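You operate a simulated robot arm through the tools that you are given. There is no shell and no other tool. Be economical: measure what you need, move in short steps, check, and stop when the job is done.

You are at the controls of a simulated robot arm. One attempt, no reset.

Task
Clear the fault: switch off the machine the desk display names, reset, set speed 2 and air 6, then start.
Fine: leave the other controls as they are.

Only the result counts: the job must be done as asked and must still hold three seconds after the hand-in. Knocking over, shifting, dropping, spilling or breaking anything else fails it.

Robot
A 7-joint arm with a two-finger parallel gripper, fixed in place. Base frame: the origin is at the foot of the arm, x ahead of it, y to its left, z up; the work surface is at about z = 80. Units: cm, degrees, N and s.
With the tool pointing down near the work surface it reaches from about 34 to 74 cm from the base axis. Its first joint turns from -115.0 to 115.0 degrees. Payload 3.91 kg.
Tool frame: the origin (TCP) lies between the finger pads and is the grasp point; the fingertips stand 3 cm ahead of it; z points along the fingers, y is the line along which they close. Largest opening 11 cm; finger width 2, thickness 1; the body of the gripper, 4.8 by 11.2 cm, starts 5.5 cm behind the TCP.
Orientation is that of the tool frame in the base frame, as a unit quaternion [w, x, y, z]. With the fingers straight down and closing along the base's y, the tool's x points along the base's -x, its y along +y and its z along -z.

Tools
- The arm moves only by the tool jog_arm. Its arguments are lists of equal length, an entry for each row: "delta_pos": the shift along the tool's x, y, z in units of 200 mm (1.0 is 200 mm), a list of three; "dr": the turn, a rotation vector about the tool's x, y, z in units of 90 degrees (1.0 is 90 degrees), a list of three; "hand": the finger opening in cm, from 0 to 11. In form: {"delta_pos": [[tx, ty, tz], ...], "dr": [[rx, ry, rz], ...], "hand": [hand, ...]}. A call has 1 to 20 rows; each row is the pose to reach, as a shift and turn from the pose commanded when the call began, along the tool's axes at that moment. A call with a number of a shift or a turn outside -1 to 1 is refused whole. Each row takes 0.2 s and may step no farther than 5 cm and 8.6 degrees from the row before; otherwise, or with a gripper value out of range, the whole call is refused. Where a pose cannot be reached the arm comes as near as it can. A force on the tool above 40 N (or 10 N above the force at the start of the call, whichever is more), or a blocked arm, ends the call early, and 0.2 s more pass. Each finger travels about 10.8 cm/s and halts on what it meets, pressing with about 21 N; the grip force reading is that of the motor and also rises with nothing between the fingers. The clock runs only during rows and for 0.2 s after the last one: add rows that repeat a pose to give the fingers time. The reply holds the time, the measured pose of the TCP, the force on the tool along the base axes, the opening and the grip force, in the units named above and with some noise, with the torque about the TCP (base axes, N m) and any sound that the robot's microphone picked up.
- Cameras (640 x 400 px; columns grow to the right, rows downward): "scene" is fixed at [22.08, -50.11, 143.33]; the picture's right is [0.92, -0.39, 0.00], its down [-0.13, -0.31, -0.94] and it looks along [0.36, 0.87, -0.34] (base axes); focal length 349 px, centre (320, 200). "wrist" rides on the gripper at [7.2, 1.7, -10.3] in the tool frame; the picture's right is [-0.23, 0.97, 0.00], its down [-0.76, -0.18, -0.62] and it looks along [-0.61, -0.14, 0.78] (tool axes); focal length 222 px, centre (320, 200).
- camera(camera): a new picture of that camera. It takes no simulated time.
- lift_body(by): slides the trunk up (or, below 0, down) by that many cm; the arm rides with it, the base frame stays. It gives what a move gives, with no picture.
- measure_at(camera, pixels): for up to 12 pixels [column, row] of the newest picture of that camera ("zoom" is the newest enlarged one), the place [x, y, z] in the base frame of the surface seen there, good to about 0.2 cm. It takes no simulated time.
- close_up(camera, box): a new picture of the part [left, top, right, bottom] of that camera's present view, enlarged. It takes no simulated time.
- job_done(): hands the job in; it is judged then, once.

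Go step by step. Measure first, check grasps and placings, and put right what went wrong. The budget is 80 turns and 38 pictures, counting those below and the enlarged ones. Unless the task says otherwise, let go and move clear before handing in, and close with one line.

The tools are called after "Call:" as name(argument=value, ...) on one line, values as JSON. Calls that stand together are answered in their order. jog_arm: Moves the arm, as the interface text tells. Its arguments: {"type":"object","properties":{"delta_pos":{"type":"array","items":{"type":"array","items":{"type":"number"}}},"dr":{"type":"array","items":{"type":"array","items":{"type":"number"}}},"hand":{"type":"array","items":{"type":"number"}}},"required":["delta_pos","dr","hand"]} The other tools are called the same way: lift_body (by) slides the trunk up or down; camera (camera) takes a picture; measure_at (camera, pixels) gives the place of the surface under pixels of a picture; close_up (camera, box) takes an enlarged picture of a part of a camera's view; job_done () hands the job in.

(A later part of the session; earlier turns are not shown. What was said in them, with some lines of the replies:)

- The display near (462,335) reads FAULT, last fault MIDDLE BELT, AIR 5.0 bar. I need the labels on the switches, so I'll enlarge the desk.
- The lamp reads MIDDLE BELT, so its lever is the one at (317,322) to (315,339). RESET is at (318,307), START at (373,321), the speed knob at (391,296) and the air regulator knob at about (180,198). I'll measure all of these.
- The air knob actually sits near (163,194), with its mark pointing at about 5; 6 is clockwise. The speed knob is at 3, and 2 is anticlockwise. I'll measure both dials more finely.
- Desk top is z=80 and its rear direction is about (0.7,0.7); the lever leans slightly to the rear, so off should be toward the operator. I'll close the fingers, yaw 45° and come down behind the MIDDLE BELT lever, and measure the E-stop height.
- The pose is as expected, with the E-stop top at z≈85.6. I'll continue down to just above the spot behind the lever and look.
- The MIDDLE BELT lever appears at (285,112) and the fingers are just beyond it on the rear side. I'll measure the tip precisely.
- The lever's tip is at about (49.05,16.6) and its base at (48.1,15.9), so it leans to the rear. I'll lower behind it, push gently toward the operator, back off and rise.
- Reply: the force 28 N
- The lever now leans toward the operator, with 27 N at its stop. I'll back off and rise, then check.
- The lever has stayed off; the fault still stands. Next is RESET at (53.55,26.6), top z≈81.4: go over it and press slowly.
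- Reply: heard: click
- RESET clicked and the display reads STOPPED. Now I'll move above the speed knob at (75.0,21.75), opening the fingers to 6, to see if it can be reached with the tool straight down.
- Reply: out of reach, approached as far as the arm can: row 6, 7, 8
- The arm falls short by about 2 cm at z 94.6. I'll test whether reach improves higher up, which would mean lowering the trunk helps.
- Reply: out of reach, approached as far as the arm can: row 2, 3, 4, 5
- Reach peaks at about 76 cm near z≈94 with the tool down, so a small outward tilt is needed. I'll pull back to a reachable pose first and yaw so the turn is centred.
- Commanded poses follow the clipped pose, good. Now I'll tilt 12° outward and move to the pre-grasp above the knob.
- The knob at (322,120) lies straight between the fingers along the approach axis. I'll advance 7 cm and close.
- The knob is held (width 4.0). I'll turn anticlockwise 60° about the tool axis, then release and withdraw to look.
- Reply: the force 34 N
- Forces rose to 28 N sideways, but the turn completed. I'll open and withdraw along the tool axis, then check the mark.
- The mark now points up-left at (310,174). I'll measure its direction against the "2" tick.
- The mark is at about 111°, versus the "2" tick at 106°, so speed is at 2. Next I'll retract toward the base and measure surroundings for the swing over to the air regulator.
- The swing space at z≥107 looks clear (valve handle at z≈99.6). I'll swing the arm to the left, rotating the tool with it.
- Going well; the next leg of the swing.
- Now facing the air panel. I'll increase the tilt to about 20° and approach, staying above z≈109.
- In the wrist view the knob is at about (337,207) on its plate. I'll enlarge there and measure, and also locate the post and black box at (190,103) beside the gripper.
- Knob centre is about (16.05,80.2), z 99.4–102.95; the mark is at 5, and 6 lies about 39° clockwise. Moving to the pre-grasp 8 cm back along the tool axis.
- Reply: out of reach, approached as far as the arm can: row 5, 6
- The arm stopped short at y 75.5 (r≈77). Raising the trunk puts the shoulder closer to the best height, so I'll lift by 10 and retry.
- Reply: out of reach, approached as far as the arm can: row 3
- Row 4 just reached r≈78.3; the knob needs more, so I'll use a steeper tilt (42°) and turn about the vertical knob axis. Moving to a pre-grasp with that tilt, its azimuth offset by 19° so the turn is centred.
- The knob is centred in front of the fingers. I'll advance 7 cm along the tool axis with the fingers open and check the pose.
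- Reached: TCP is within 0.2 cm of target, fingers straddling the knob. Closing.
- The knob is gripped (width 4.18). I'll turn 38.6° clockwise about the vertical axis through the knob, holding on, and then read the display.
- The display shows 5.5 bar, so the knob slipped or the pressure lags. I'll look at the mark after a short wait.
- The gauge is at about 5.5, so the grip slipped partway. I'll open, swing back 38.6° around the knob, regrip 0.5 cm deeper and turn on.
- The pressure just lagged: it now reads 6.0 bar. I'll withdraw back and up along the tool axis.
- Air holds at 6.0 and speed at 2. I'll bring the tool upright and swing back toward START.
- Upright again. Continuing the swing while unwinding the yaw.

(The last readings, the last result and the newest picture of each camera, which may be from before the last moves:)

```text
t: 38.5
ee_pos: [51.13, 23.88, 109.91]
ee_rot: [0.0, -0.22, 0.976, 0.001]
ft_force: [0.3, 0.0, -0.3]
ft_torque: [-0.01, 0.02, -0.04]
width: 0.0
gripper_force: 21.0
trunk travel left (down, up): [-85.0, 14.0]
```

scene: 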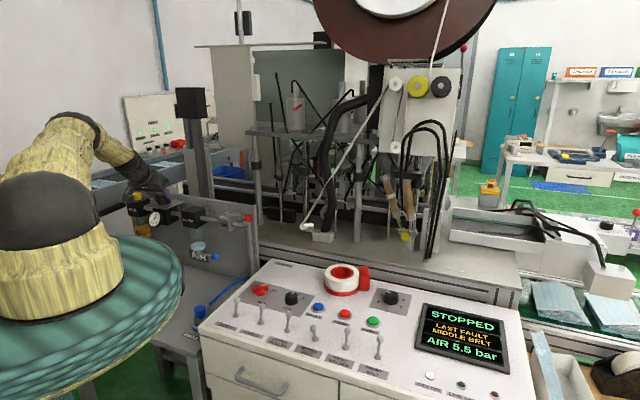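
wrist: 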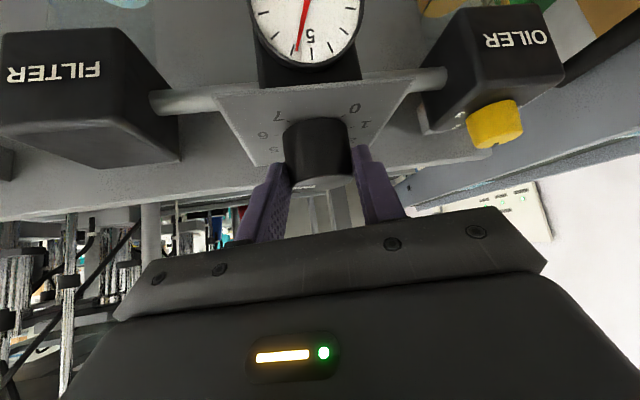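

Call:
jog_arm(delta_pos=[[-0.072, -0.112, 0.146], [-0.144, -0.224, 0.292], [-0.216, -0.336, 0.4375], [-0.288, -0.447, 0.583], [-0.36, -0.559, 0.729], [-0.4325, -0.671, 0.875], [-0.4325, -0.671, 0.875]], dr=[[0, 0, 0], [0, 0, 0], [0, 0, 0], [0, 0, 0], [0, 0, 0], [0, 0, 0], [0, 0, 0]], hand=[0, 0, 0, 0, 0, 0, 0])

Call:
camera(camera="scene")

```text
t: 40.1
ee_pos: [64.86, 15.36, 92.27]
ee_rot: [0.001, -0.221, 0.975, 0.001]
ft_force: [0.5, -0.2, 0.1]
ft_torque: [0.01, 0.0, 0.0]
width: 0.0
gripper_force: 20.6
trunk travel left (down, up): [-85.0, 14.0]
```

```text
4 pictures are left
```

scene: 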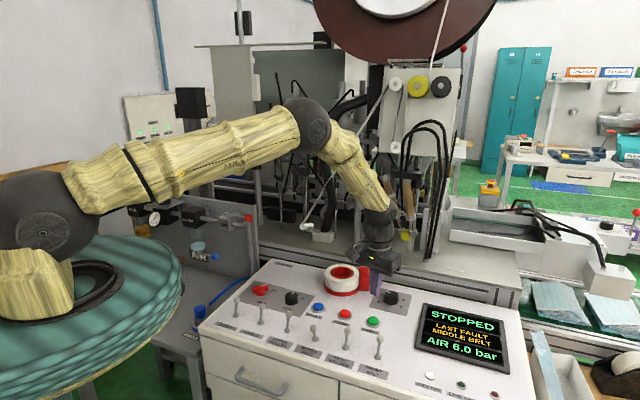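

Air is 6.0, STOPPED, and the fingers are above START. Pressing it the same way as RESET.

Call:
jog_arm(delta_pos=[[0, 0, 0.2], [0, 0, 0.34], [0, 0, 0.385], [0, 0, 0.41], [0, 0, 0.43], [0, 0, 0.4435], [0, 0, 0.34], [0, 0, 0.1], [0, 0, -0.1], [0, 0, -0.3]], dr=[[0, 0, 0], [0, 0, 0], [0, 0, 0], [0, 0, 0], [0, 0, 0], [0, 0, 0], [0, 0, 0], [0, 0, 0], [0, 0, 0], [0, 0, 0]], hand=[0, 0, 0, 0, 0, 0, 0, 0, 0, 0])

Call:
close_up(camera="scene", box=[220, 260, 520, 400])

```text
t: 42.3
ee_pos: [64.52, 14.92, 98.51]
ee_rot: [0.0, -0.221, 0.975, -0.001]
ft_force: [0.5, 0.7, -0.4]
ft_torque: [0.01, -0.01, 0.0]
width: 0.0
gripper_force: 21.0
trunk travel left (down, up): [-85.0, 14.0]
heard: click
```

```text
2.13 times, centred on (370, 330) of scene
```

zoom: 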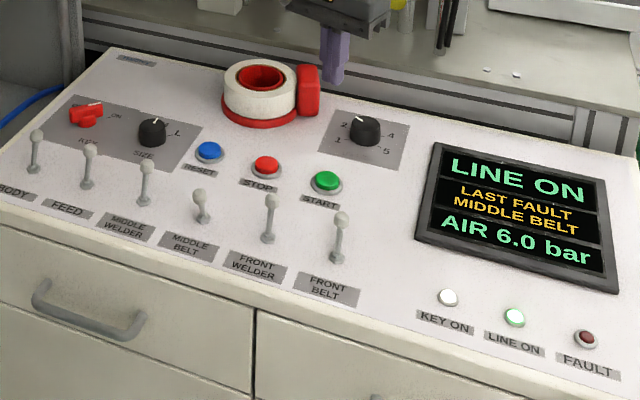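

The display reads LINE ON and AIR 6.0 bar, the LINE ON lamp is lit, speed is at 2 and only the MIDDLE BELT lever is off. The hand is clear, so I'm handing in.

Call:
job_done()

```text
The job is handed in.
```

The fault is cleared: I switched off the middle belt, reset, set speed 2 and air 6.0 bar, and started the line. At hand-in the display read LINE ON and the fault lamp was off.
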